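You operate a simulated robot arm through the tools that you are given. There is no shell and no other tool.

Carry out the task below with a simulated two-armed robot. There is one attempt and no reset: what you move stays moved.

## Task
Clamp the green lantern, fill it to MAX and shut its cap.
Fine: swing the funnel arm aside again; nothing drips on the tray. Where these are worked on the way, their far stop is far enough and under half their travel is too little: funnel arm.

Only the result counts: the job must be done as asked and must still hold three seconds after the hand-in. Knocking over, shifting, dropping, spilling or breaking anything else fails it. A push-on lid holds only when it is set on centred and level and pressed home; a screw cap is set on level and turned clockwise until tight.

## Robot
Two 7-joint arms with fingered hands on one trunk that stands fixed in place. Base frame: the origin is at the foot of the trunk, x ahead of it, y to its left, z up; the work surface is at about z = 900. Readings come in mm, rad, newtons and seconds.
The left shoulder is at [21, 208, 1323], the right one opposite. Each reaches about 1152 mm from its shoulder. Payload 5 kg a hand.
The TCP of each hand is the grasp point between the finger pads, 48 mm short of the fingertips. In the tool frame z runs along the fingers and y along their closing line. The gripper opens to 160 mm; its body begins 56 mm behind the TCP. The gripper is a hand of 4 fingers: y runs from the thumb to the fingers, the wrist lies at [-26, -142, -252] in the tool frame, and closing takes about 1.5 s.
Orientation is that of the tool frame in the base frame, as [roll, pitch, yaw] about the fixed x, y, z axes, in that order (R = Rz(yaw) Ry(pitch) Rx(roll)). With the fingers straight down and the wrist toward the robot, the tool's x, y and z point along [0, 1, 0], [1, 0, 0] and [0, 0, -1] of the base frame.

## Interface
- The arms move only by the tool nudge_tool. It takes "left_commands", "right_commands" or both (then of equal length, played together; a hand with none holds still); each is text: rows parted by semicolons, each of 6 numbers parted by spaces: the shift along the base's x, y, z in units of 100 mm (1.0 is 100 mm), then the turn, a rotation vector about the base's x, y, z in units of 120 degrees (1.0 is 120 degrees). In form: tx ty tz rx ry rz; .... A call has 1 to 20 rows; each row is the pose to reach, as a shift and turn from the pose commanded when the call began. "left_hand" and "right_hand" are, for a hand that has rows, the finger opening in m, from 0 to 0.16, set as the call begins (left out, the last holds). A call with a number of a shift or a turn outside -1 to 1 is refused whole. Rows are played at 5 a second. More than 50 mm and 0.15 rad between two rows, or a gripper value outside its range, and nothing of the call is played. A pose out of reach is approached as far as the arm can. The call stops where the force on the tool passes 40 N (or 10 N more than at its start, if that is more) or the arm is blocked; 0.2 s more then pass. Each finger travels about 108 mm/s and halts on what it meets, pressing with about 25 N; the grip force reading is that of the motor and also rises with nothing between the fingers. The clock runs only during rows and for 0.2 s after the last one: add rows that repeat a pose to give the fingers time. The reply holds the time, the measured pose of the TCP, the force on the tool along the base axes, the opening and the grip force, in the units named above and with some noise, with the torque about the TCP (base axes, N m) and any sound that the robot's microphone picked up, and new pictures: "pictures" is both (left out), scene, wrist or none (wrist: the cameras of the hands that moved).
- Cameras (640 x 400 px; columns grow to the right, rows downward): "scene" is now at [97.6, -8.1, 1516]; the picture's right is [-0.10, -1.00, 0.00], its down [-0.54, 0.05, -0.84] and it looks along [0.84, -0.08, -0.54] (base axes); focal length 318 px, centre (320, 200). "left" rides on the left gripper at [-87, -133, -189] in its tool frame; the picture's right is [-0.83, -0.26, 0.49], its down [0.51, -0.71, 0.49] and it looks along [0.22, 0.66, 0.72] (tool axes); focal length 238 px, centre (320, 200). "right" rides on the right gripper at [87, -133, -189] in its tool frame; the picture's right is [-0.83, 0.26, -0.49], its down [-0.51, -0.71, 0.49] and it looks along [-0.22, 0.66, 0.72] (tool axes); focal length 238 px, centre (320, 200). There is no depth. A picture from a camera that has moved, and an enlarged one, comes with that camera's place and axes in the base frame and with its lens.
- lift_body(by): moves the trunk up (or, below 0, down) by that many mm; the arms and the scene camera ride with it, the base frame stays. It gives what a move gives, with no picture.
- curl_fingers(index, middle, ring, thumb_bend, thumb_turn, hand): sets how far each is bent, from 0 (flat) to 1 (curled in); at 0.3 the hand is open as for a grip, at 0.7 the pads meet at the TCP. One left out holds its place. A second passes; each finger stops where it meets its share of the squeeze, and holds until it gets a number again. A gripper value or a shape takes the hand back. It gives what a move gives, with no picture; readings hold the bend of each and the force on the fingers (four entries, about 0 where the hand has none), thumb and palm. thumb_turn goes from beside the hand (0) to across from the fingers (1), as for a grip.
- set_grasp(shape, hand): the hand has 4 fingers and takes this shape, open, in about a second: jaw (thumb against the fingers, like two jaws); tri (thumb and two fingers); tip (a fingertip pinch); poke (one finger out to press); point (the index stretched); flat (the hand flat); cup (the hand cupped); fist (a fist). The gripper value then closes the fingers along that shape, each until it touches; the sizes above hold for jaw. It gives what a move gives, with no picture.
- turn_head(pan, tilt): turns the head with the scene camera to pan (to the left, within 1.501 rad either way) and tilt (down, from -0.506 to 1.204), counted from straight ahead of the robot. It gives what a move gives, and a new picture of the scene camera.
- inspect(camera, box): a new picture of the part [left, top, right, bottom] of that camera's present view, enlarged. No time passes.
- finish_job(): hands the job in; it is judged then, once.

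Nothing tells you positions but the pictures and the camera data. Unless the task says otherwise, let go and move clear before handing in.

The tools are called after "Call:" as name(argument=value, ...) on one line, values as JSON. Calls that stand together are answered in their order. nudge_tool: Moves the arms, as the interface text tells. Its arguments: {"type":"object","properties":{"left_commands":{"type":"string"},"left_hand":{"type":"number"},"right_commands":{"type":"string"},"right_hand":{"type":"number"},"pictures":{"type":"string","enum":["both","scene","wrist","none"]}},"required":[]} The other tools are called the same way: lift_body (by) moves the trunk up or down; set_grasp (shape, hand) gives the hand a shape; curl_fingers (index, middle, ring, thumb_bend, thumb_turn, hand) moves the fingers one by one; turn_head (pan, tilt) turns the head that bears the scene camera; inspect (camera, box) takes an enlarged picture of a part of a camera's view; finish_job () hands the job in.

At the start:

```text
time: 0.0
left_eef_pos: [816.1, 208.8, 1289.5]
left_tcp_rot: [3.141, 0.001, 1.571]
left_force: [-0.1, 0.4, 0.2]
left_wrist_torque: [0.02, -0.02, -0.02]
left_opening: 159.5
left_grasp_force: 0.0
left_shape: jaw
left_bend: [0.3, 0.3, 0.3, 0.3, 0.98]
left_finger forces: [0.0, 0.1, 0.1, 0.0, 0.1, 0.0]
right_eef_pos: [670.3, -403.7, 1262.3]
right_tcp_rot: [3.141, -0.001, 1.572]
right_force: [0.1, 0.1, -0.1]
right_wrist_torque: [-0.01, 0.03, -0.02]
right_opening: 159.4
right_grasp_force: 0.2
right_shape: jaw
right_bend: [0.3, 0.3, 0.3, 0.3, 0.98]
right_finger forces: [0.0, 0.0, 0.0, 0.0, 0.0, 0.0]
trunk travel left (down, up): [-325.0, 365.0]
head pan, tilt (commanded): [-0.096, 0.574]
```

scene: 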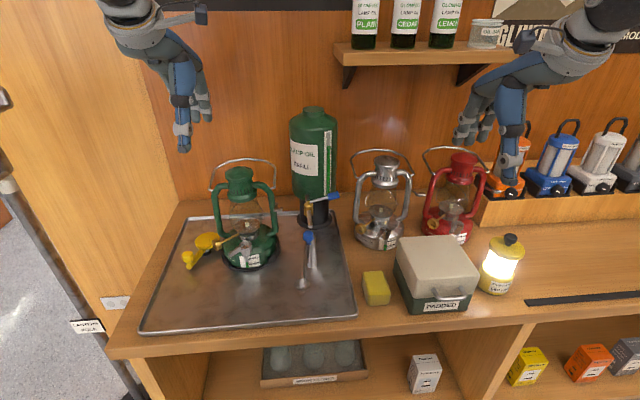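
right: 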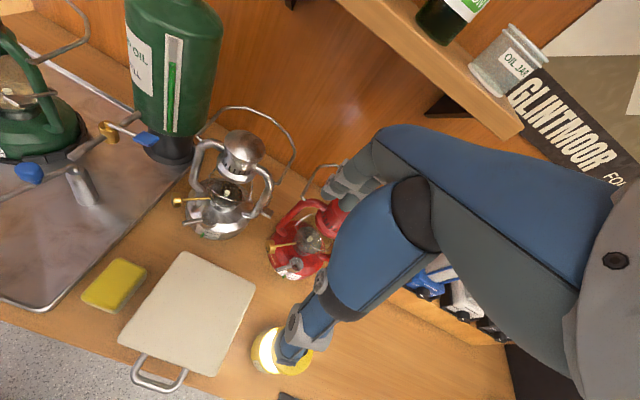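
left: 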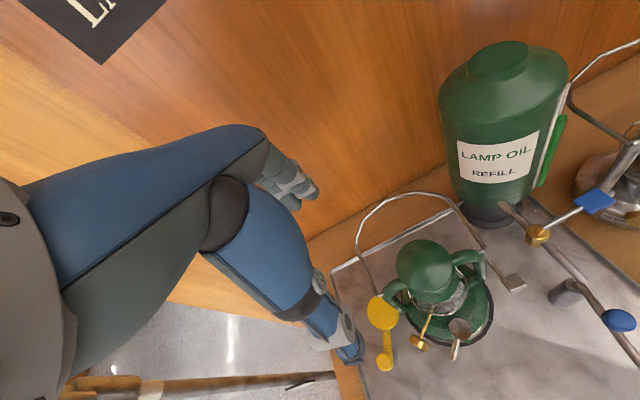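

I see a metal tray with a green lantern, an oil refill tank behind it with valve levers, and a yellow clamp beside the lantern. I'll look closer at these before moving anything.

Call:
inspect(camera="scene", box=[170, 150, 350, 300])

Call:
inspect(camera="left", box=[340, 180, 640, 400])

Call:
inspect(camera="right", box=[0, 0, 260, 240])

```text
2.67 times, centred on (260, 225) of scene
camera zoom: at [97.6, -8.1, 1516.0], right [-0.1, -1.0, 0.0], down [-0.54, 0.05, -0.84], along [0.84, -0.08, -0.54], focal length 847 px, centre (480, 133)
```

zoom: 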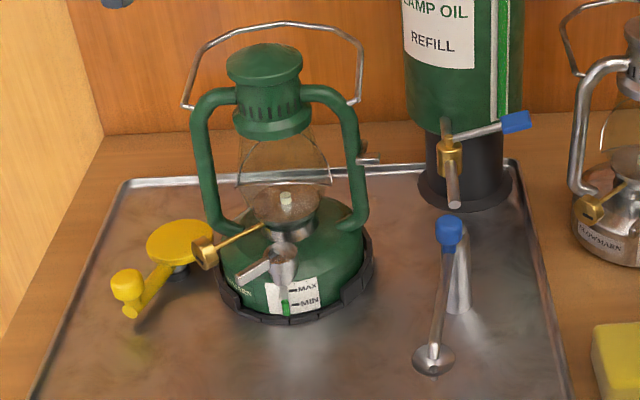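

```text
1.82 times, centred on (490, 290) of left
camera zoom: at [682.7, 120.8, 1478.5], right [-0.26, -0.83, -0.49], down [-0.71, 0.51, -0.49], along [0.66, 0.22, -0.72], focal length 433 px, centre (11, 36)
```

zoom: 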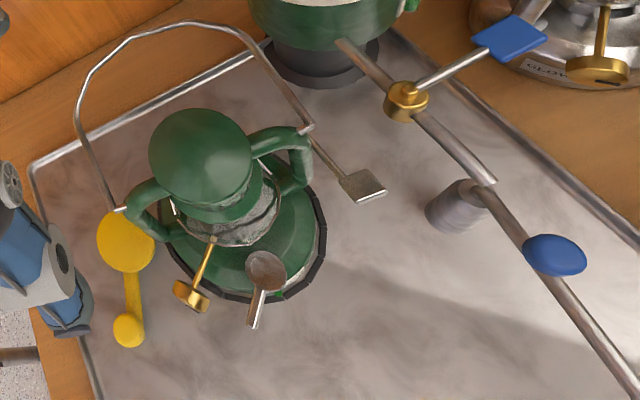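

```text
1.67 times, centred on (130, 120) of right
camera zoom: at [537.0, -318.2, 1451.7], right [0.26, -0.83, 0.49], down [-0.71, -0.51, -0.49], along [0.66, -0.22, -0.72], focal length 397 px, centre (637, 333)
```

zoom: 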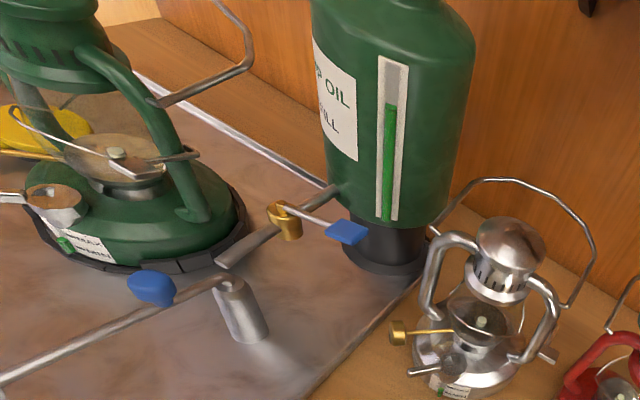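

I'll zoom in further on the filler cap, the clamp lever, the valve and the funnel arm, to work out how each one operates.

Call:
inspect(camera="scene", box=[215, 210, 295, 275])

Call:
inspect(camera="scene", box=[280, 175, 350, 300])

Call:
inspect(camera="left", box=[360, 270, 520, 380])

Call:
inspect(camera="left", box=[480, 170, 640, 360])

Call:
inspect(camera="scene", box=[170, 220, 260, 280])

```text
6.15 times, centred on (255, 242) of scene
camera zoom: at [97.6, -8.1, 1516.0], right [-0.1, -1.0, 0.0], down [-0.54, 0.05, -0.84], along [0.84, -0.08, -0.54], focal length 1954 px, centre (720, -62)
```

zoom: 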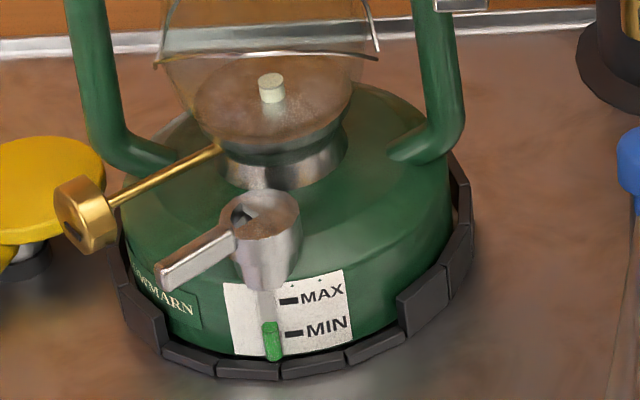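

```text
3.20 times, centred on (315, 238) of scene
camera zoom: at [97.6, -8.1, 1516.0], right [-0.1, -1.0, 0.0], down [-0.54, 0.05, -0.84], along [0.84, -0.08, -0.54], focal length 1016 px, centre (336, 80)
```

zoom: 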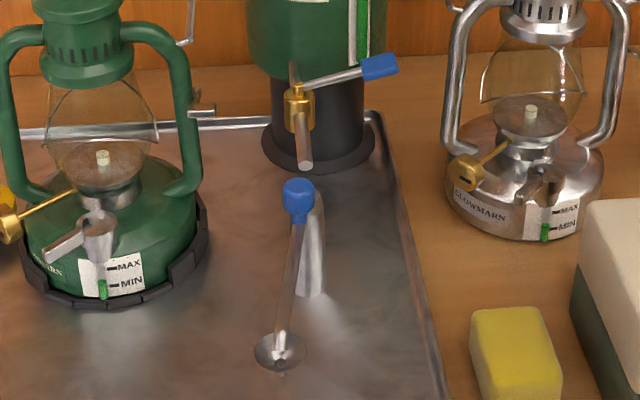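

```text
3.64 times, centred on (440, 325) of left
camera zoom: at [682.7, 120.8, 1478.5], right [-0.26, -0.83, -0.49], down [-0.71, 0.51, -0.49], along [0.66, 0.22, -0.72], focal length 867 px, centre (-116, -254)
```

zoom: 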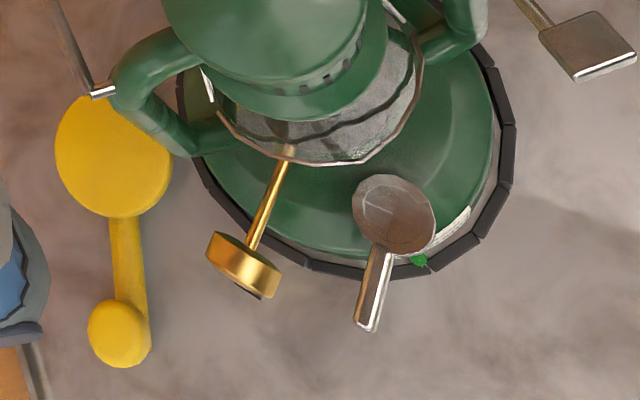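

```text
2.11 times, centred on (560, 265) of left
camera zoom: at [682.7, 120.8, 1478.5], right [-0.26, -0.83, -0.49], down [-0.71, 0.51, -0.49], along [0.66, 0.22, -0.72], focal length 502 px, centre (-185, 63)
```

zoom: 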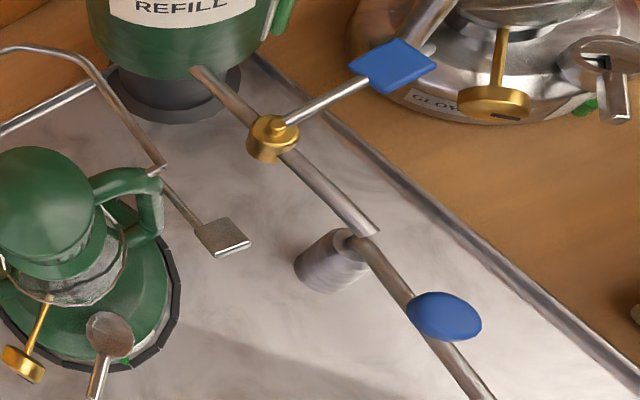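

```text
6.67 times, centred on (215, 250) of scene
camera zoom: at [97.6, -8.1, 1516.0], right [-0.1, -1.0, 0.0], down [-0.54, 0.05, -0.84], along [0.84, -0.08, -0.54], focal length 2117 px, centre (1020, -133)
```

zoom: 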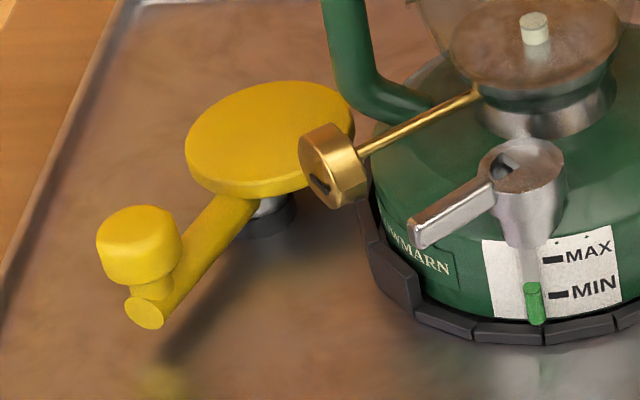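

The zooms come out sharp, so I'll magnify the cap, clamp post, valve and funnel arm even more.

Call:
inspect(camera="scene", box=[230, 230, 262, 250])

Call:
inspect(camera="left", box=[440, 305, 480, 355])

Call:
inspect(camera="right", box=[0, 70, 60, 130])

Call:
inspect(camera="scene", box=[290, 185, 340, 240])

Call:
inspect(camera="scene", box=[285, 225, 345, 300])

Call:
inspect(camera="right", box=[0, 90, 170, 220])

```text
16.00 times, centred on (246, 240) of scene
camera zoom: at [97.6, -8.1, 1516.0], right [-0.1, -1.0, 0.0], down [-0.54, 0.05, -0.84], along [0.84, -0.08, -0.54], focal length 5081 px, centre (1504, -440)
```

zoom: 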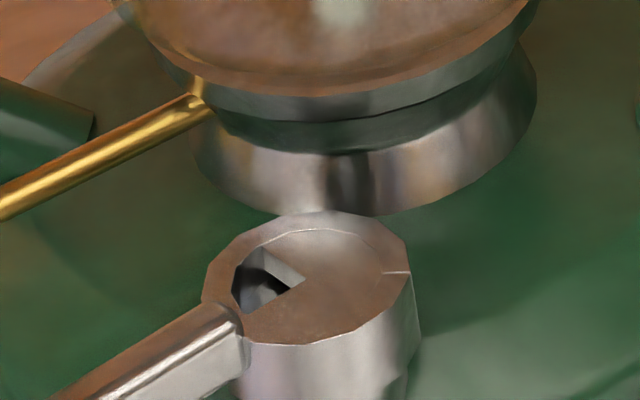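

```text
8.00 times, centred on (460, 330) of left
camera zoom: at [682.7, 120.8, 1478.5], right [-0.26, -0.83, -0.49], down [-0.71, 0.51, -0.49], along [0.66, 0.22, -0.72], focal length 1907 px, centre (-800, -840)
```

zoom: 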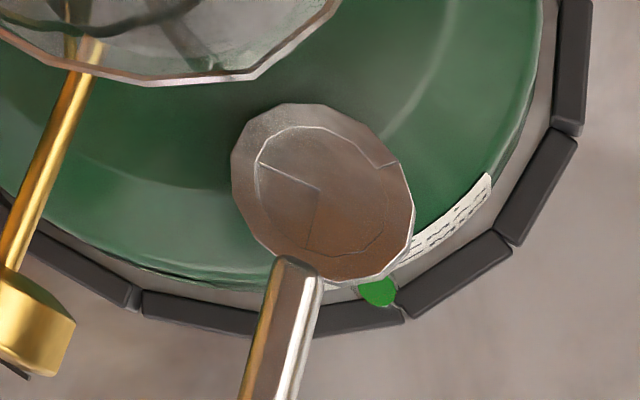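

```text
6.67 times, centred on (30, 100) of right
camera zoom: at [537.0, -318.2, 1451.7], right [0.26, -0.83, 0.49], down [-0.71, -0.51, -0.49], along [0.66, -0.22, -0.72], focal length 1589 px, centre (2253, 867)
```

zoom: 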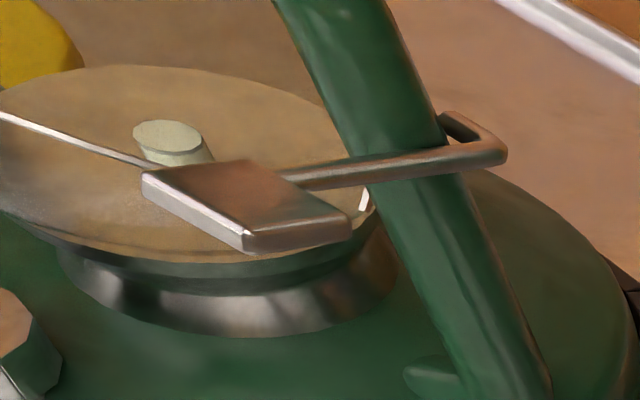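

```text
7.27 times, centred on (315, 212) of scene
camera zoom: at [97.6, -8.1, 1516.0], right [-0.1, -1.0, 0.0], down [-0.54, 0.05, -0.84], along [0.84, -0.08, -0.54], focal length 2310 px, centre (356, 109)
```

zoom: 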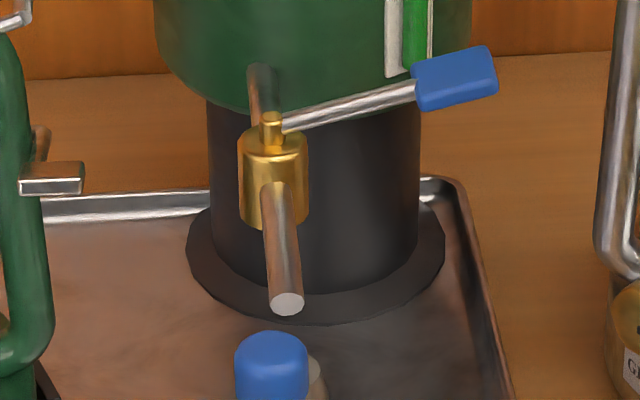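

```text
5.33 times, centred on (315, 262) of scene
camera zoom: at [97.6, -8.1, 1516.0], right [-0.1, -1.0, 0.0], down [-0.54, 0.05, -0.84], along [0.84, -0.08, -0.54], focal length 1694 px, centre (347, -133)
```

zoom: 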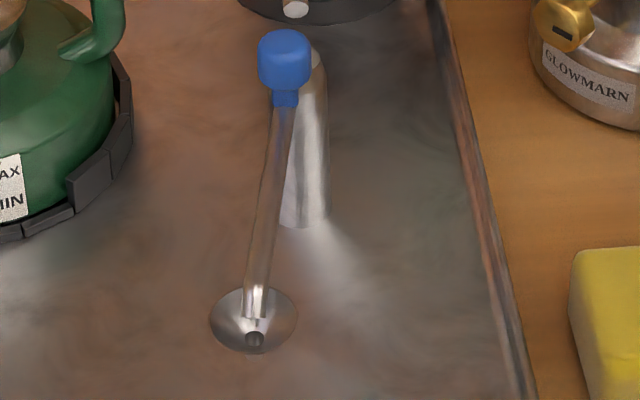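

```text
3.08 times, centred on (85, 155) of right
camera zoom: at [537.0, -318.2, 1451.7], right [0.26, -0.83, 0.49], down [-0.71, -0.51, -0.49], along [0.66, -0.22, -0.72], focal length 733 px, centre (1043, 338)
```

zoom: 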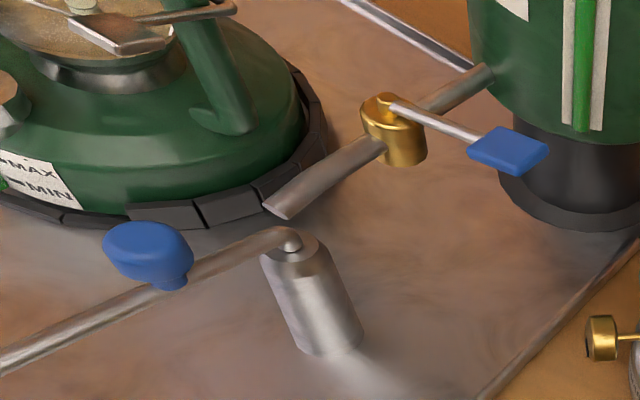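

The cap looks like a turning disc with a lever and a wedge-shaped opening. I'll compare it with the caps on the silver and red lanterns and look for text in the scene that explains it.

Call:
inspect(camera="scene", box=[360, 215, 410, 250])

Call:
inspect(camera="scene", box=[425, 205, 480, 245])

Call:
inspect(camera="right", box=[180, 180, 260, 240])

Call:
inspect(camera="scene", box=[180, 235, 230, 275])

Call:
inspect(camera="left", box=[360, 285, 420, 375])

Call:
inspect(camera="scene", box=[60, 290, 120, 350])

Call:
turn_head(pan=0.1, tilt=0.75)

```text
11.43 times, centred on (385, 232) of scene
camera zoom: at [97.6, -8.1, 1516.0], right [-0.1, -1.0, 0.0], down [-0.54, 0.05, -0.84], along [0.84, -0.08, -0.54], focal length 3629 px, centre (-423, -171)
```

zoom: 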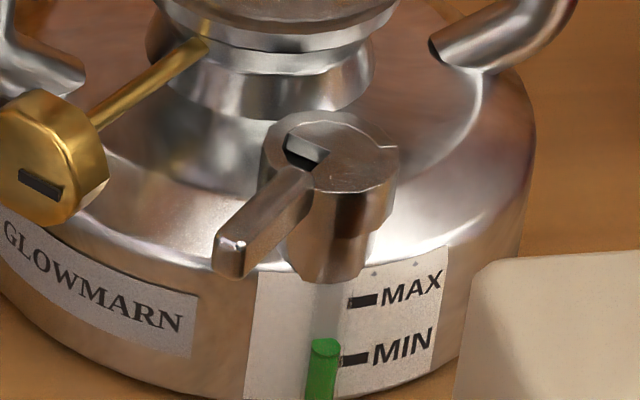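

```text
10.00 times, centred on (452, 225) of scene
camera zoom: at [97.6, -8.1, 1516.0], right [-0.1, -1.0, 0.0], down [-0.54, 0.05, -0.84], along [0.84, -0.08, -0.54], focal length 3176 px, centre (-1005, -50)
```

zoom: 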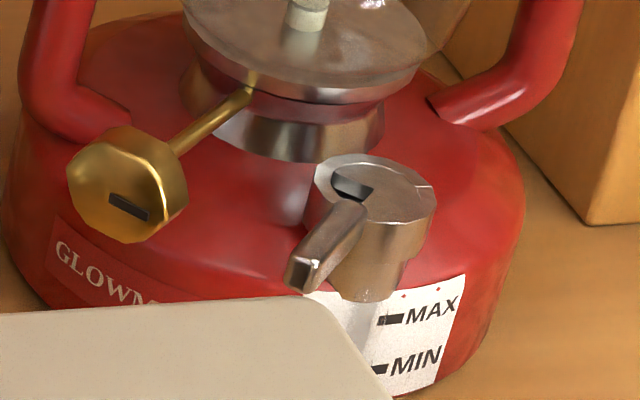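

```text
6.67 times, centred on (220, 210) of right
camera zoom: at [537.0, -318.2, 1451.7], right [0.26, -0.83, 0.49], down [-0.71, -0.51, -0.49], along [0.66, -0.22, -0.72], focal length 1589 px, centre (987, 133)
```

zoom: 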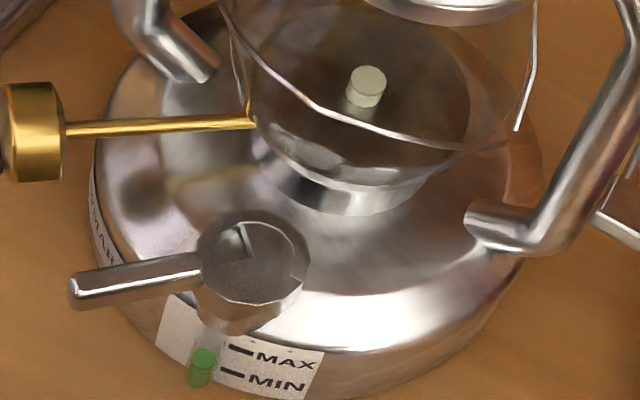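

```text
10.00 times, centred on (205, 255) of scene
camera zoom: at [97.6, -8.1, 1516.0], right [-0.1, -1.0, 0.0], down [-0.54, 0.05, -0.84], along [0.84, -0.08, -0.54], focal length 3176 px, centre (1470, -350)
```

zoom: 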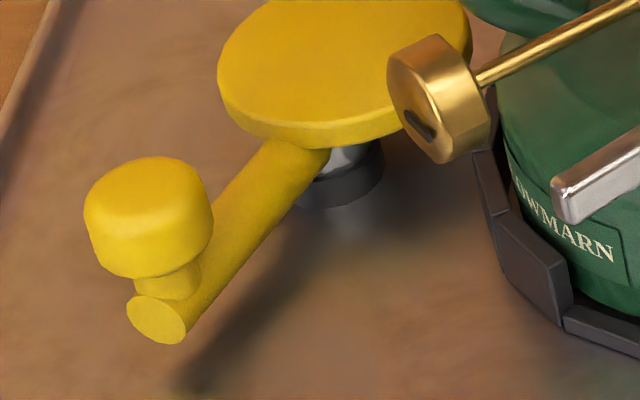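

```text
4.44 times, centred on (390, 330) of left
camera zoom: at [682.7, 120.8, 1478.5], right [-0.26, -0.83, -0.49], down [-0.71, 0.51, -0.49], along [0.66, 0.22, -0.72], focal length 1059 px, centre (9, -378)
```

zoom: 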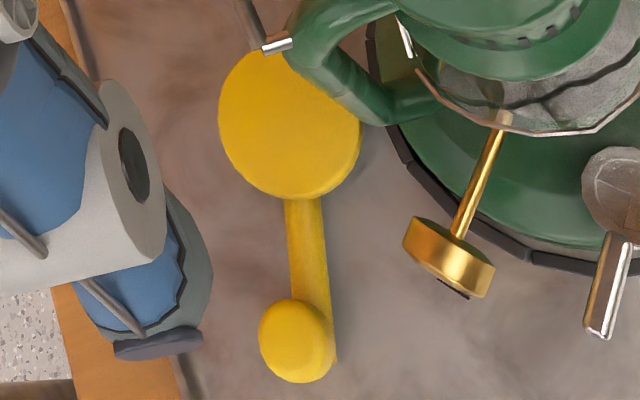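

```text
6.67 times, centred on (90, 320) of scene
camera zoom: at [97.6, -8.1, 1516.0], right [-0.1, -1.0, 0.0], down [-0.54, 0.05, -0.84], along [0.84, -0.08, -0.54], focal length 2117 px, centre (1853, -600)
```

zoom: 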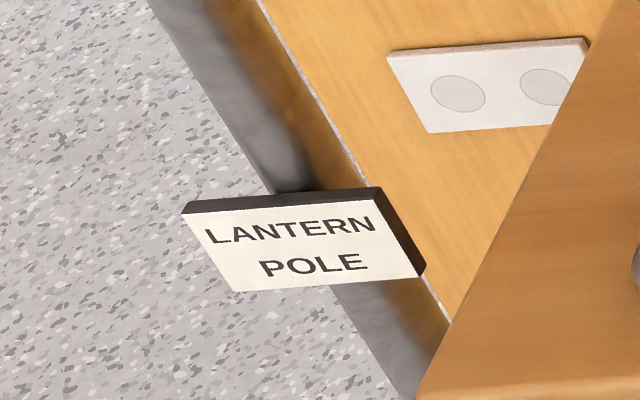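

```text
time: 0.7
left_eef_pos: [814.8, 206.8, 1288.5]
left_tcp_rot: [3.141, 0.001, 1.571]
left_force: [0.8, 0.4, -0.1]
left_wrist_torque: [0.03, 0.0, 0.03]
left_opening: 159.7
left_grasp_force: 0.1
left_shape: jaw
left_bend: [0.3, 0.3, 0.3, 0.3, 0.98]
left_finger forces: [0.0, 0.0, 0.0, 0.0, 0.1, 0.0]
right_eef_pos: [669.3, -404.2, 1263.0]
right_tcp_rot: [3.141, -0.001, 1.573]
right_force: [1.0, -1.3, -0.4]
right_wrist_torque: [-0.01, 0.02, 0.02]
right_opening: 159.8
right_grasp_force: 0.0
right_shape: jaw
right_bend: [0.3, 0.3, 0.3, 0.3, 0.98]
right_finger forces: [0.0, 0.1, 0.0, 0.0, 0.0, 0.0]
trunk travel left (down, up): [-325.0, 365.0]
head pan, tilt (commanded): [0.099, 0.75]
camera scene: at [91.4, 8.6, 1500.9], right [0.1, -1.0, 0.0], down [-0.68, -0.07, -0.73], along [0.73, 0.07, -0.68], focal length 318 px, centre (320, 200)
```

scene: 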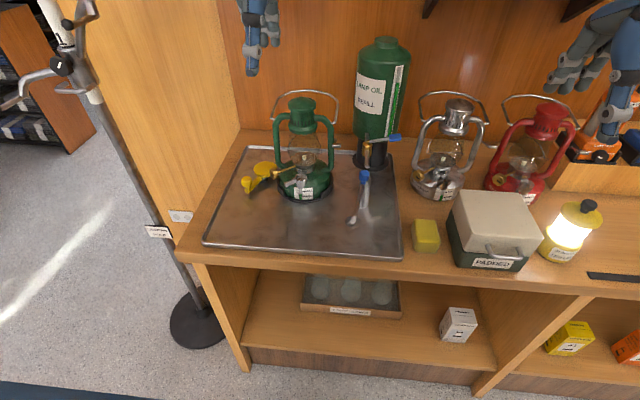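

All the lanterns share the same lever cap with a window in its disc. I'll zoom in harder on it to tell whether it is open or shut.

Call:
inspect(camera="left", box=[450, 315, 470, 345])

Call:
inspect(camera="scene", box=[292, 170, 322, 195])

Call:
inspect(camera="scene", box=[336, 130, 410, 235])

Call:
inspect(camera="scene", box=[345, 180, 395, 230])

Call:
inspect(camera="scene", box=[230, 150, 300, 210])

```text
13.33 times, centred on (460, 330) of left
camera zoom: at [682.6, 120.8, 1478.6], right [-0.26, -0.83, -0.49], down [-0.71, 0.51, -0.49], along [0.66, 0.22, -0.72], focal length 3178 px, centre (-1547, -1533)
```

zoom: 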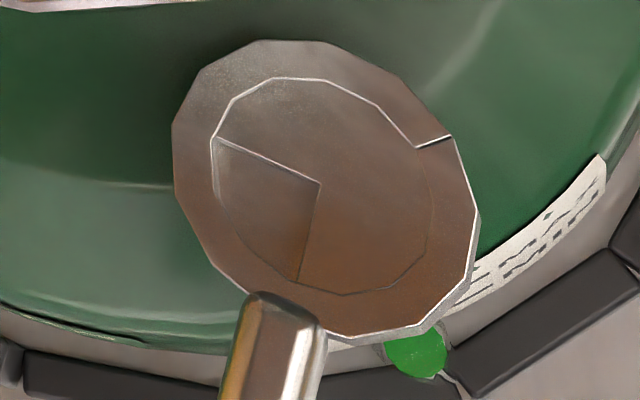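

```text
16.00 times, centred on (307, 182) of scene
camera zoom: at [91.4, 8.6, 1500.9], right [0.1, -1.0, 0.0], down [-0.68, -0.07, -0.73], along [0.73, 0.07, -0.68], focal length 5081 px, centre (528, 480)
```

zoom: 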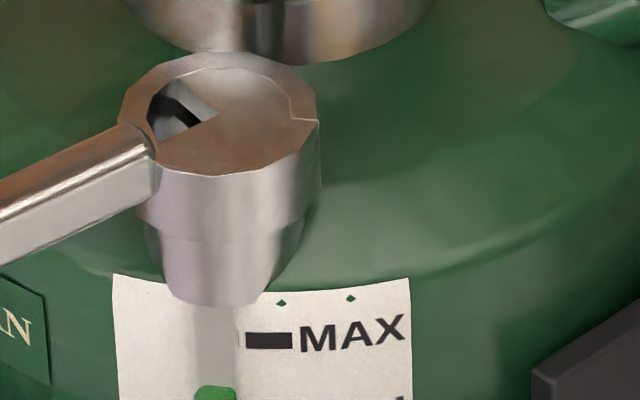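

```text
3.81 times, centred on (373, 182) of scene
camera zoom: at [91.4, 8.6, 1500.9], right [0.1, -1.0, 0.0], down [-0.68, -0.07, -0.73], along [0.73, 0.07, -0.68], focal length 1210 px, centre (118, 267)
```

zoom: 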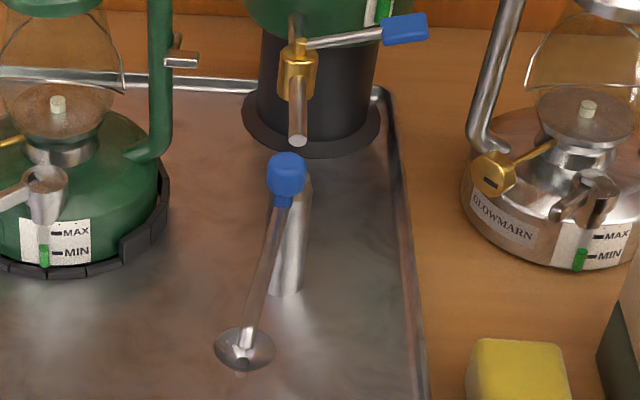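

```text
8.00 times, centred on (370, 205) of scene
camera zoom: at [91.4, 8.6, 1500.9], right [0.1, -1.0, 0.0], down [-0.68, -0.07, -0.73], along [0.73, 0.07, -0.68], focal length 2540 px, centre (-80, 160)
```

zoom: 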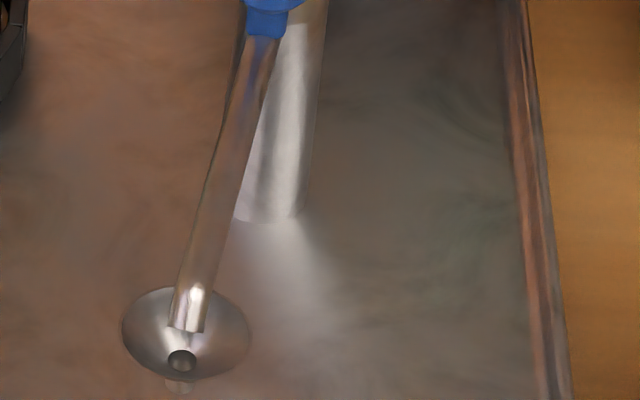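

```text
6.67 times, centred on (265, 180) of scene
camera zoom: at [91.4, 8.6, 1500.9], right [0.1, -1.0, 0.0], down [-0.68, -0.07, -0.73], along [0.73, 0.07, -0.68], focal length 2117 px, centre (687, 333)
```

zoom: 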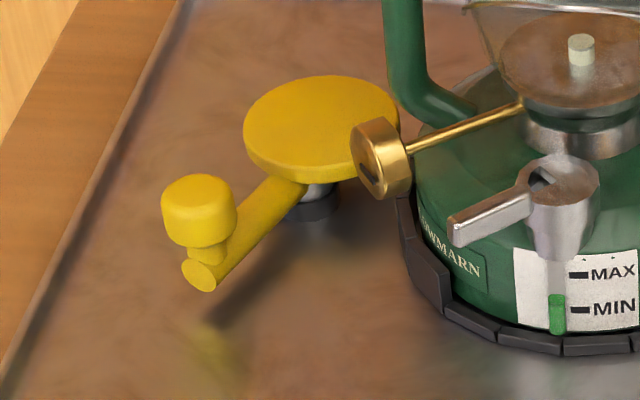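

I've placed the yellow cam lever's knob at about (730, 270, 954) and its post near (796, 245). I'll bring the left hand near the knob, which also gives me another viewing angle on the cap and clamp.

Call:
nudge_tool(left_commands="-0.2 0.15 0 0 0 0; -0.45 0.35 -0.2 0 0 0; -0.7 0.55 -0.5 0 0 0; -0.85 0.65 -0.8 0 0 0; -0.85 0.65 -1.0 0 0 0", left_hand=0.09, pictures="both")

```text
time: 1.9
left_eef_pos: [732.0, 272.8, 1187.6]
left_tcp_rot: [3.142, 0.002, 1.571]
left_force: [0.6, 0.1, -0.5]
left_wrist_torque: [0.01, 0.07, -0.01]
left_opening: 90.4
left_grasp_force: 0.0
left_shape: jaw
left_bend: [0.74, 0.42, 0.39, 0.67, 1.0]
left_finger forces: [0.0, 0.0, 0.0, 0.0, 0.0, 0.0]
right_eef_pos: [670.6, -403.7, 1261.9]
right_tcp_rot: [-3.139, -0.002, 1.57]
right_force: [1.1, 0.0, 0.0]
right_wrist_torque: [0.02, 0.06, 0.03]
right_opening: 159.5
right_grasp_force: 0.0
right_shape: jaw
right_bend: [0.3, 0.3, 0.3, 0.3, 0.98]
right_finger forces: [0.0, 0.0, 0.1, 0.0, 0.0, 0.0]
trunk travel left (down, up): [-325.0, 365.0]
head pan, tilt (commanded): [0.099, 0.75]
camera scene: at [92.4, 8.5, 1500.8], right [0.1, -0.99, 0.0], down [-0.68, -0.07, -0.73], along [0.73, 0.07, -0.68], focal length 318 px, centre (320, 200)
camera left: at [599.5, 186.0, 1378.0], right [-0.26, -0.83, -0.49], down [-0.71, 0.51, -0.49], along [0.66, 0.22, -0.72], focal length 238 px, centre (320, 200)
```

scene: 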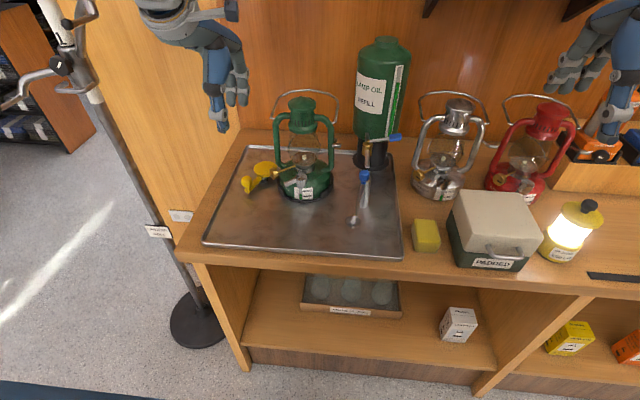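
left: 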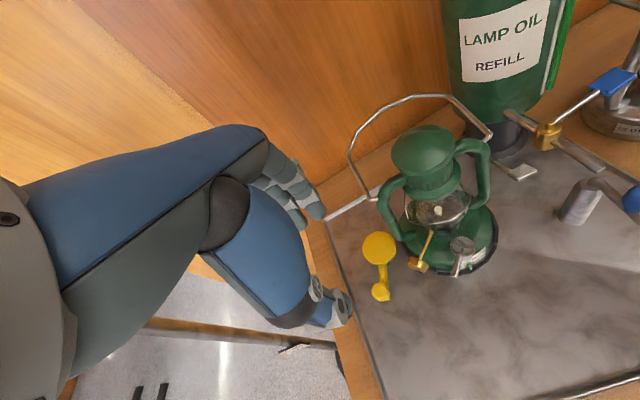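

Call:
inspect(camera="left", box=[445, 230, 485, 280])

Call:
inspect(camera="left", box=[340, 210, 430, 320])

Call:
inspect(camera="left", box=[380, 210, 520, 290])

Call:
inspect(camera="left", box=[500, 60, 640, 250])

Call:
inspect(camera="left", box=[180, 130, 380, 340])

```text
8.00 times, centred on (465, 255) of left
camera zoom: at [599.5, 186.0, 1378.0], right [-0.26, -0.83, -0.49], down [-0.71, 0.51, -0.49], along [0.66, 0.22, -0.72], focal length 1907 px, centre (-840, -240)
```

zoom: 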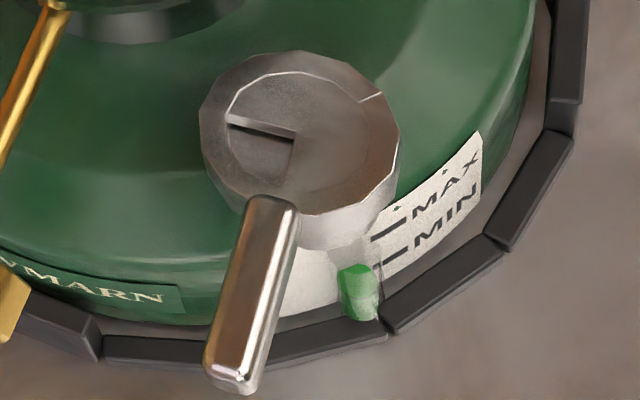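

```text
3.64 times, centred on (385, 265) of left
camera zoom: at [599.5, 186.0, 1378.0], right [-0.26, -0.83, -0.49], down [-0.71, 0.51, -0.49], along [0.66, 0.22, -0.72], focal length 867 px, centre (84, -36)
```

zoom: 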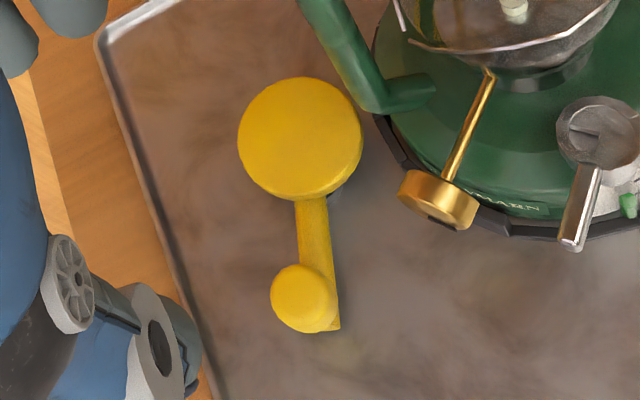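

```text
4.57 times, centred on (450, 250) of left
camera zoom: at [599.5, 186.0, 1378.0], right [-0.26, -0.83, -0.49], down [-0.71, 0.51, -0.49], along [0.66, 0.22, -0.72], focal length 1090 px, centre (-274, -29)
```

zoom: 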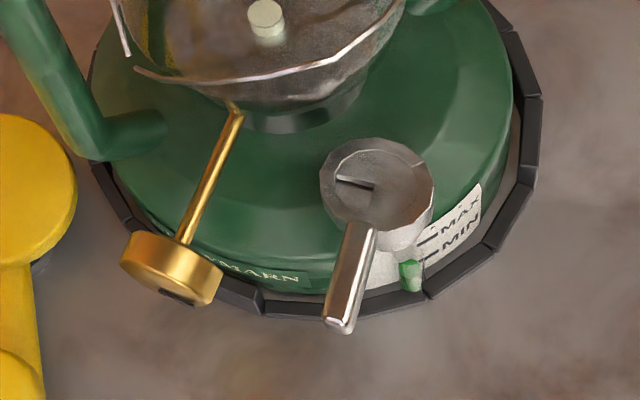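

```text
2.11 times, centred on (570, 155) of left
camera zoom: at [599.5, 186.0, 1378.0], right [-0.26, -0.83, -0.49], down [-0.71, 0.51, -0.49], along [0.66, 0.22, -0.72], focal length 502 px, centre (-206, 295)
```

zoom: 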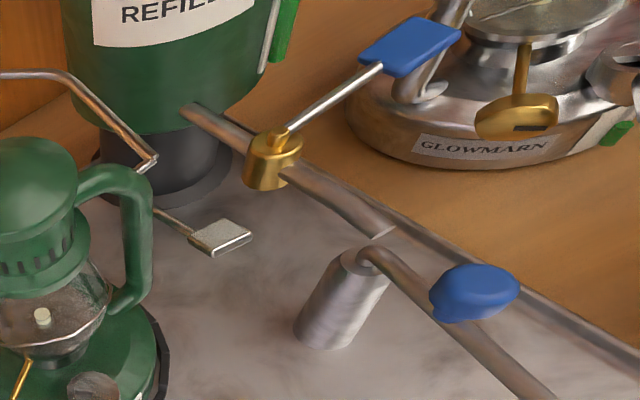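

```text
1.90 times, centred on (280, 235) of left
camera zoom: at [599.5, 186.0, 1378.0], right [-0.26, -0.83, -0.49], down [-0.71, 0.51, -0.49], along [0.66, 0.22, -0.72], focal length 454 px, centre (396, 133)
```

zoom: 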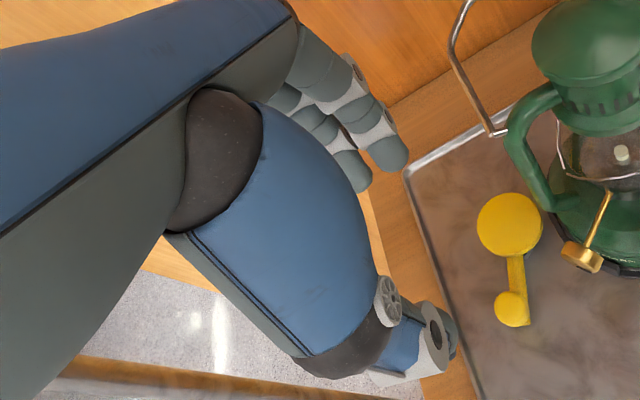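

Call:
inspect(camera="scene", box=[297, 172, 311, 182])

Call:
inspect(camera="left", box=[455, 235, 471, 251])

Call:
inspect(camera="scene", box=[440, 175, 465, 200])

```text
16.00 times, centred on (304, 177) of scene
camera zoom: at [92.4, 8.5, 1500.8], right [0.1, -0.99, 0.0], down [-0.68, -0.07, -0.73], along [0.73, 0.07, -0.68], focal length 5081 px, centre (576, 568)
```

zoom: 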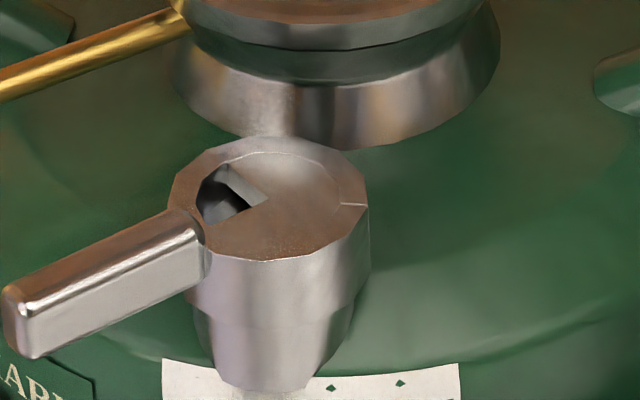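

```text
16.00 times, centred on (463, 243) of left
camera zoom: at [599.5, 186.0, 1378.0], right [-0.26, -0.83, -0.49], down [-0.71, 0.51, -0.49], along [0.66, 0.22, -0.72], focal length 3814 px, centre (-1968, -488)
```

zoom: 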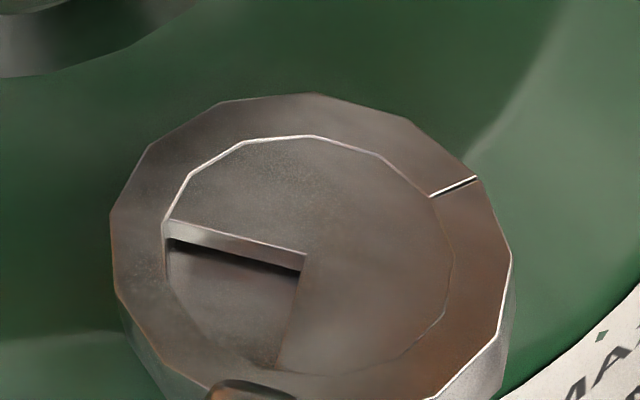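

```text
16.00 times, centred on (452, 188) of scene
camera zoom: at [92.4, 8.5, 1500.8], right [0.1, -0.99, 0.0], down [-0.68, -0.07, -0.73], along [0.73, 0.07, -0.68], focal length 5081 px, centre (-1800, 400)
```

zoom: 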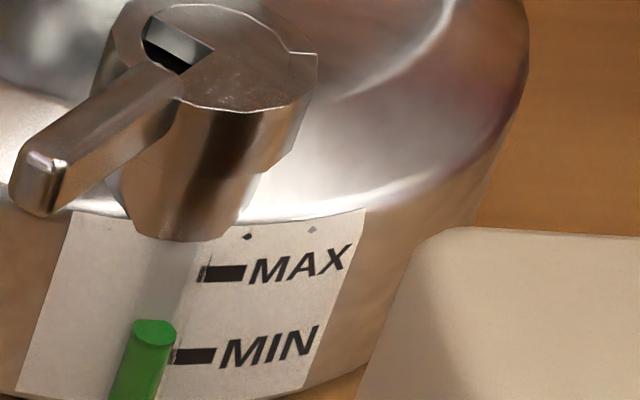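

The window shows a shallow chamber, so I'll settle the cap's state later by testing it gently. First I'll see what the "poke" shape looks like for pushing the cam lever.

Call:
set_grasp(hand="left", shape="poke")

Call:
inspect(camera="left", box=[160, 100, 480, 330])

Call:
inspect(camera="scene", box=[120, 0, 320, 140])

```text
time: 2.8
left_eef_pos: [732.7, 273.6, 1188.7]
left_tcp_rot: [3.141, 0.0, 1.573]
left_force: [-0.1, 0.4, -0.3]
left_wrist_torque: [-0.02, 0.04, -0.02]
left_opening: 0.1
left_grasp_force: 0.1
left_shape: poke
left_bend: [0.7, 0.7, 0.99, 1.0, 1.0]
left_finger forces: [0.1, 0.0, 0.0, 0.1, 0.1, 0.0]
right_eef_pos: [670.8, -404.8, 1263.0]
right_tcp_rot: [3.141, 0.001, 1.57]
right_force: [0.8, -0.9, 0.3]
right_wrist_torque: [-0.01, 0.02, -0.03]
right_opening: 159.7
right_grasp_force: 0.0
right_shape: jaw
right_bend: [0.3, 0.3, 0.3, 0.3, 0.98]
right_finger forces: [0.1, 0.0, 0.0, 0.0, 0.0, 0.0]
trunk travel left (down, up): [-325.0, 365.0]
head pan, tilt (commanded): [0.099, 0.75]
```

```text
1.74 times, centred on (320, 215) of left
camera zoom: at [598.8, 186.1, 1378.6], right [-0.26, -0.83, -0.49], down [-0.71, 0.51, -0.49], along [0.66, 0.22, -0.72], focal length 414 px, centre (320, 174)
```

zoom: 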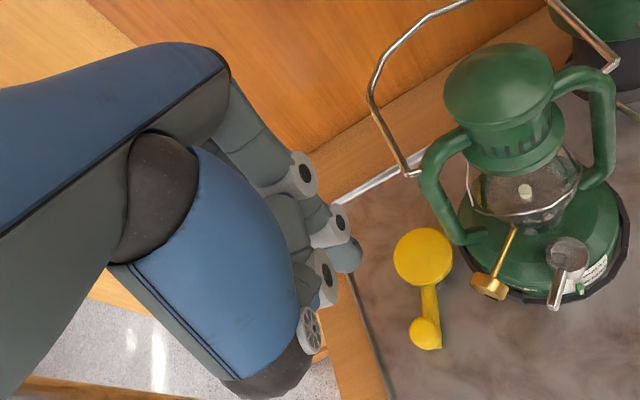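

```text
2.86 times, centred on (220, 70) of scene
camera zoom: at [91.7, 8.7, 1500.9], right [0.1, -1.0, 0.0], down [-0.68, -0.07, -0.73], along [0.73, 0.07, -0.68], focal length 907 px, centre (606, 571)
```

zoom: 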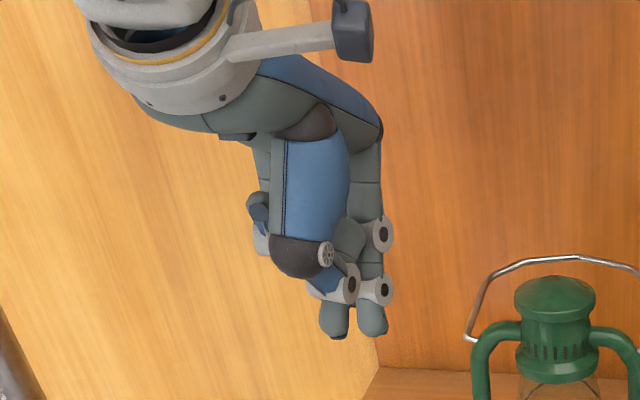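

Call:
inspect(camera="scene", box=[60, 60, 280, 270])

Call:
inspect(camera="left", box=[0, 0, 400, 400])

```text
1.90 times, centred on (170, 165) of scene
camera zoom: at [91.7, 8.7, 1500.9], right [0.1, -1.0, 0.0], down [-0.68, -0.07, -0.73], along [0.73, 0.07, -0.68], focal length 605 px, centre (606, 267)
```

zoom: 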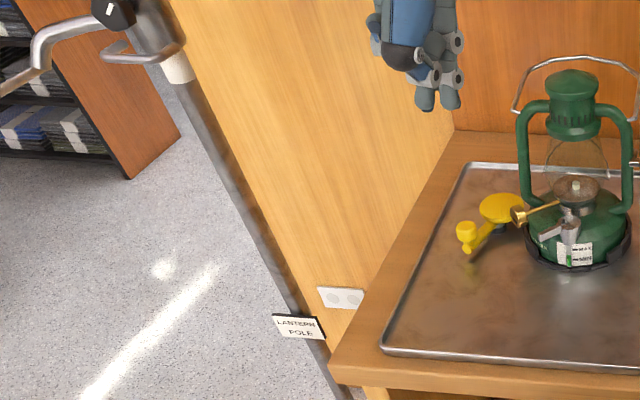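

```text
1.00 times, centred on (200, 200) of left (not enlarged: the box is as wide or as high as the picture)
camera zoom: at [598.8, 186.1, 1378.6], right [-0.26, -0.83, -0.49], down [-0.71, 0.51, -0.49], along [0.66, 0.22, -0.72], focal length 238 px, centre (440, 200)
```

zoom: 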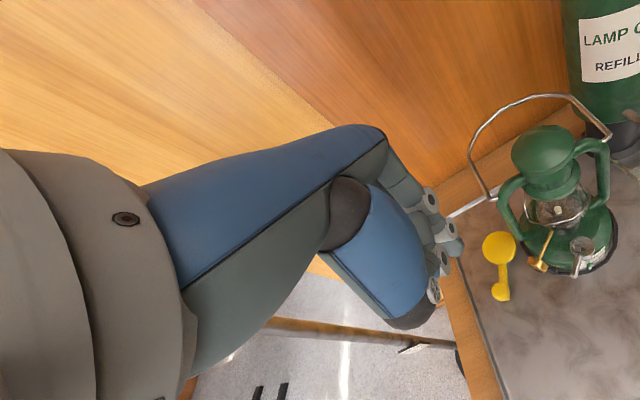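

I need to know where the left side panel stands before working there, so I'll turn the head left.

Call:
turn_head(pan=0.75, tilt=0.6)

```text
time: 3.9
left_eef_pos: [732.0, 273.6, 1188.8]
left_tcp_rot: [-3.142, -0.003, 1.571]
left_force: [-0.7, 0.1, -0.4]
left_wrist_torque: [0.02, 0.02, -0.02]
left_opening: 0.0
left_grasp_force: 0.1
left_shape: poke
left_bend: [0.7, 0.7, 0.99, 1.0, 1.0]
left_finger forces: [0.0, 0.0, 0.0, 0.0, 0.0, 0.0]
right_eef_pos: [669.4, -403.3, 1262.4]
right_tcp_rot: [3.141, 0.0, 1.571]
right_force: [0.0, 0.5, -0.9]
right_wrist_torque: [0.02, 0.0, -0.01]
right_opening: 159.7
right_grasp_force: 0.1
right_shape: jaw
right_bend: [0.3, 0.3, 0.3, 0.3, 0.98]
right_finger forces: [0.1, 0.0, 0.1, 0.0, 0.0, 0.0]
trunk travel left (down, up): [-325.0, 365.0]
head pan, tilt (commanded): [0.75, 0.6]
camera scene: at [73.6, 60.7, 1513.8], right [0.68, -0.73, 0.0], down [-0.41, -0.39, -0.82], along [0.6, 0.56, -0.57], focal length 318 px, centre (320, 200)
```

scene: 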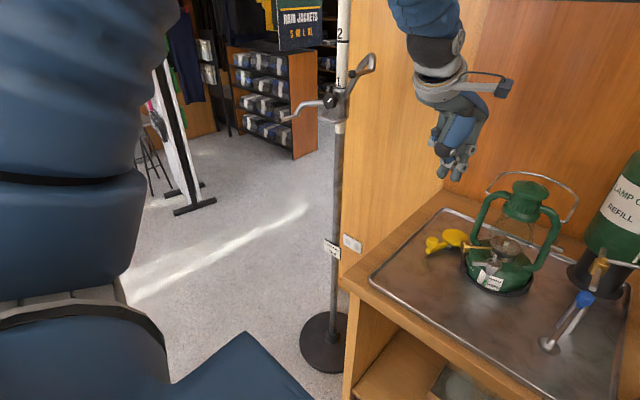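

The light panel is well behind and to the left, so there's free space left of the counter. I'll leave only the index finger pointing down and lower it to the right of the yellow knob.

Call:
curl_fingers(hand="left", index=0.7, middle=1.0, ring=1.0, thumb_bend=1.0, thumb_turn=1.0)

Call:
turn_head(pan=0.15, tilt=0.6)

Call:
nudge_tool(left_commands="-0.2 -0.25 0 0 0 0; -0.2 -0.25 -0.3 0 0 0; -0.2 -0.25 -0.6 0 0 0; -0.2 -0.25 -0.9 0 0 0; -0.2 -0.25 -1.0 0 0 0", pictures="both")

```text
time: 4.9
left_eef_pos: [730.8, 273.1, 1188.4]
left_tcp_rot: [-3.141, -0.001, 1.571]
left_force: [0.6, -0.7, -0.7]
left_wrist_torque: [0.0, 0.02, 0.0]
left_opening: 49.0
left_grasp_force: 0.1
left_shape: fingers
left_bend: [0.26, 0.9, 1.0, 1.0, 1.0]
left_finger forces: [0.1, 0.0, 0.1, 0.1, 0.0, 0.1]
right_eef_pos: [670.1, -404.7, 1264.3]
right_tcp_rot: [-3.141, -0.002, 1.571]
right_force: [-0.3, -0.6, 0.3]
right_wrist_torque: [0.01, 0.02, 0.01]
right_opening: 159.6
right_grasp_force: 0.0
right_shape: jaw
right_bend: [0.3, 0.3, 0.3, 0.3, 0.98]
right_finger forces: [0.1, 0.0, 0.0, 0.0, 0.1, 0.0]
trunk travel left (down, up): [-325.0, 365.0]
head pan, tilt (commanded): [0.75, 0.6]
```

```text
time: 5.9
left_eef_pos: [731.8, 272.7, 1187.6]
left_tcp_rot: [3.139, 0.001, 1.571]
left_force: [0.2, -0.3, -0.6]
left_wrist_torque: [0.04, 0.0, -0.02]
left_opening: 49.0
left_grasp_force: 0.1
left_shape: fingers
left_bend: [0.26, 0.9, 1.0, 1.0, 1.0]
left_finger forces: [0.1, 0.1, 0.0, 0.0, 0.0, 0.0]
right_eef_pos: [670.0, -403.5, 1263.2]
right_tcp_rot: [3.142, 0.003, 1.57]
right_force: [-0.1, -0.7, -1.5]
right_wrist_torque: [0.03, 0.02, -0.01]
right_opening: 159.5
right_grasp_force: 0.1
right_shape: jaw
right_bend: [0.3, 0.3, 0.3, 0.3, 0.98]
right_finger forces: [0.0, 0.1, 0.1, 0.0, 0.0, 0.1]
trunk travel left (down, up): [-325.0, 365.0]
head pan, tilt (commanded): [0.15, 0.6]
camera scene: at [96.3, 13.8, 1513.8], right [0.15, -0.99, 0.0], down [-0.56, -0.08, -0.82], along [0.82, 0.12, -0.57], focal length 318 px, centre (320, 200)
```

scene: 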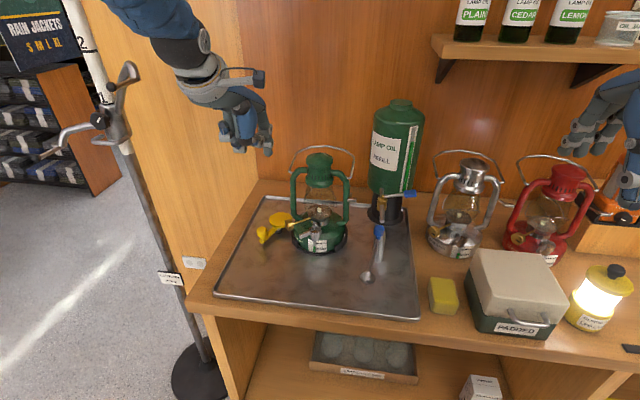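

```text
time: 7.1
left_eef_pos: [711.9, 248.0, 1088.4]
left_tcp_rot: [3.141, 0.0, 1.57]
left_force: [-0.1, 0.2, -0.1]
left_wrist_torque: [0.0, 0.04, -0.02]
left_opening: 48.8
left_grasp_force: 0.3
left_shape: fingers
left_bend: [0.26, 0.9, 1.0, 1.0, 1.0]
left_finger forces: [0.0, 0.0, 0.1, 0.0, 0.1, 0.0]
right_eef_pos: [670.5, -405.2, 1262.9]
right_tcp_rot: [-3.141, -0.001, 1.571]
right_force: [0.6, 0.4, -0.3]
right_wrist_torque: [-0.02, 0.01, -0.01]
right_opening: 159.6
right_grasp_force: 0.0
right_shape: jaw
right_bend: [0.3, 0.3, 0.3, 0.3, 0.98]
right_finger forces: [0.1, 0.0, 0.0, 0.1, 0.1, 0.0]
trunk travel left (down, up): [-325.0, 365.0]
head pan, tilt (commanded): [0.15, 0.6]
camera scene: at [96.4, 14.0, 1513.8], right [0.15, -0.99, 0.0], down [-0.56, -0.08, -0.82], along [0.82, 0.12, -0.57], focal length 318 px, centre (320, 200)
camera left: at [578.1, 161.0, 1278.2], right [-0.26, -0.83, -0.49], down [-0.71, 0.51, -0.49], along [0.66, 0.22, -0.72], focal length 238 px, centre (320, 200)
```

scene: 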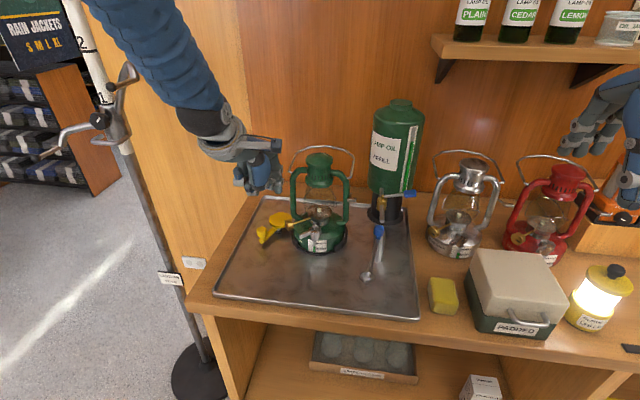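
left: 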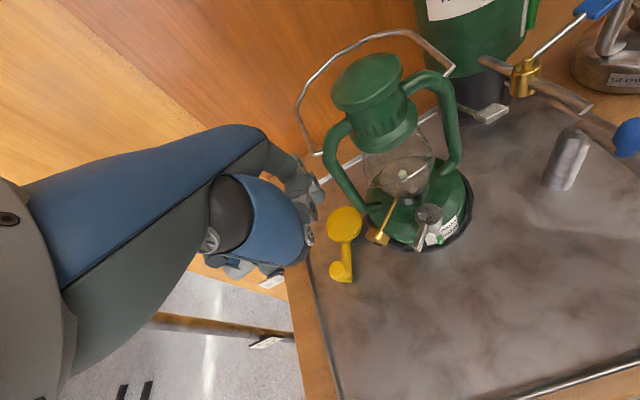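

Call:
inspect(camera="left", box=[170, 110, 400, 310])

Call:
inspect(camera="scene", box=[200, 100, 360, 260])

```text
2.00 times, centred on (285, 210) of left
camera zoom: at [578.1, 161.0, 1278.2], right [-0.26, -0.83, -0.49], down [-0.71, 0.51, -0.49], along [0.66, 0.22, -0.72], focal length 477 px, centre (390, 180)
```

zoom: 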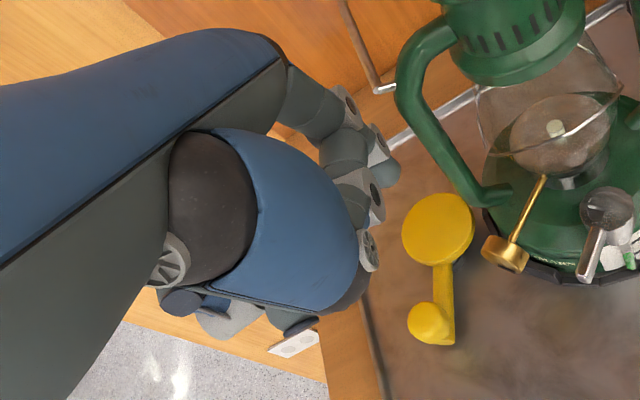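

```text
2.50 times, centred on (280, 180) of scene
camera zoom: at [96.4, 14.0, 1513.8], right [0.15, -0.99, 0.0], down [-0.56, -0.08, -0.82], along [0.82, 0.12, -0.57], focal length 794 px, centre (420, 250)
```

zoom: 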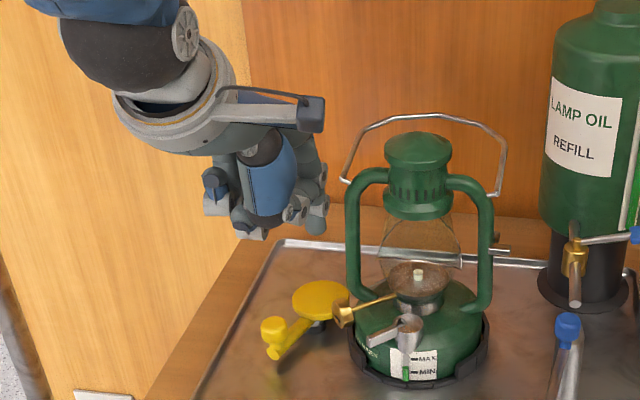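

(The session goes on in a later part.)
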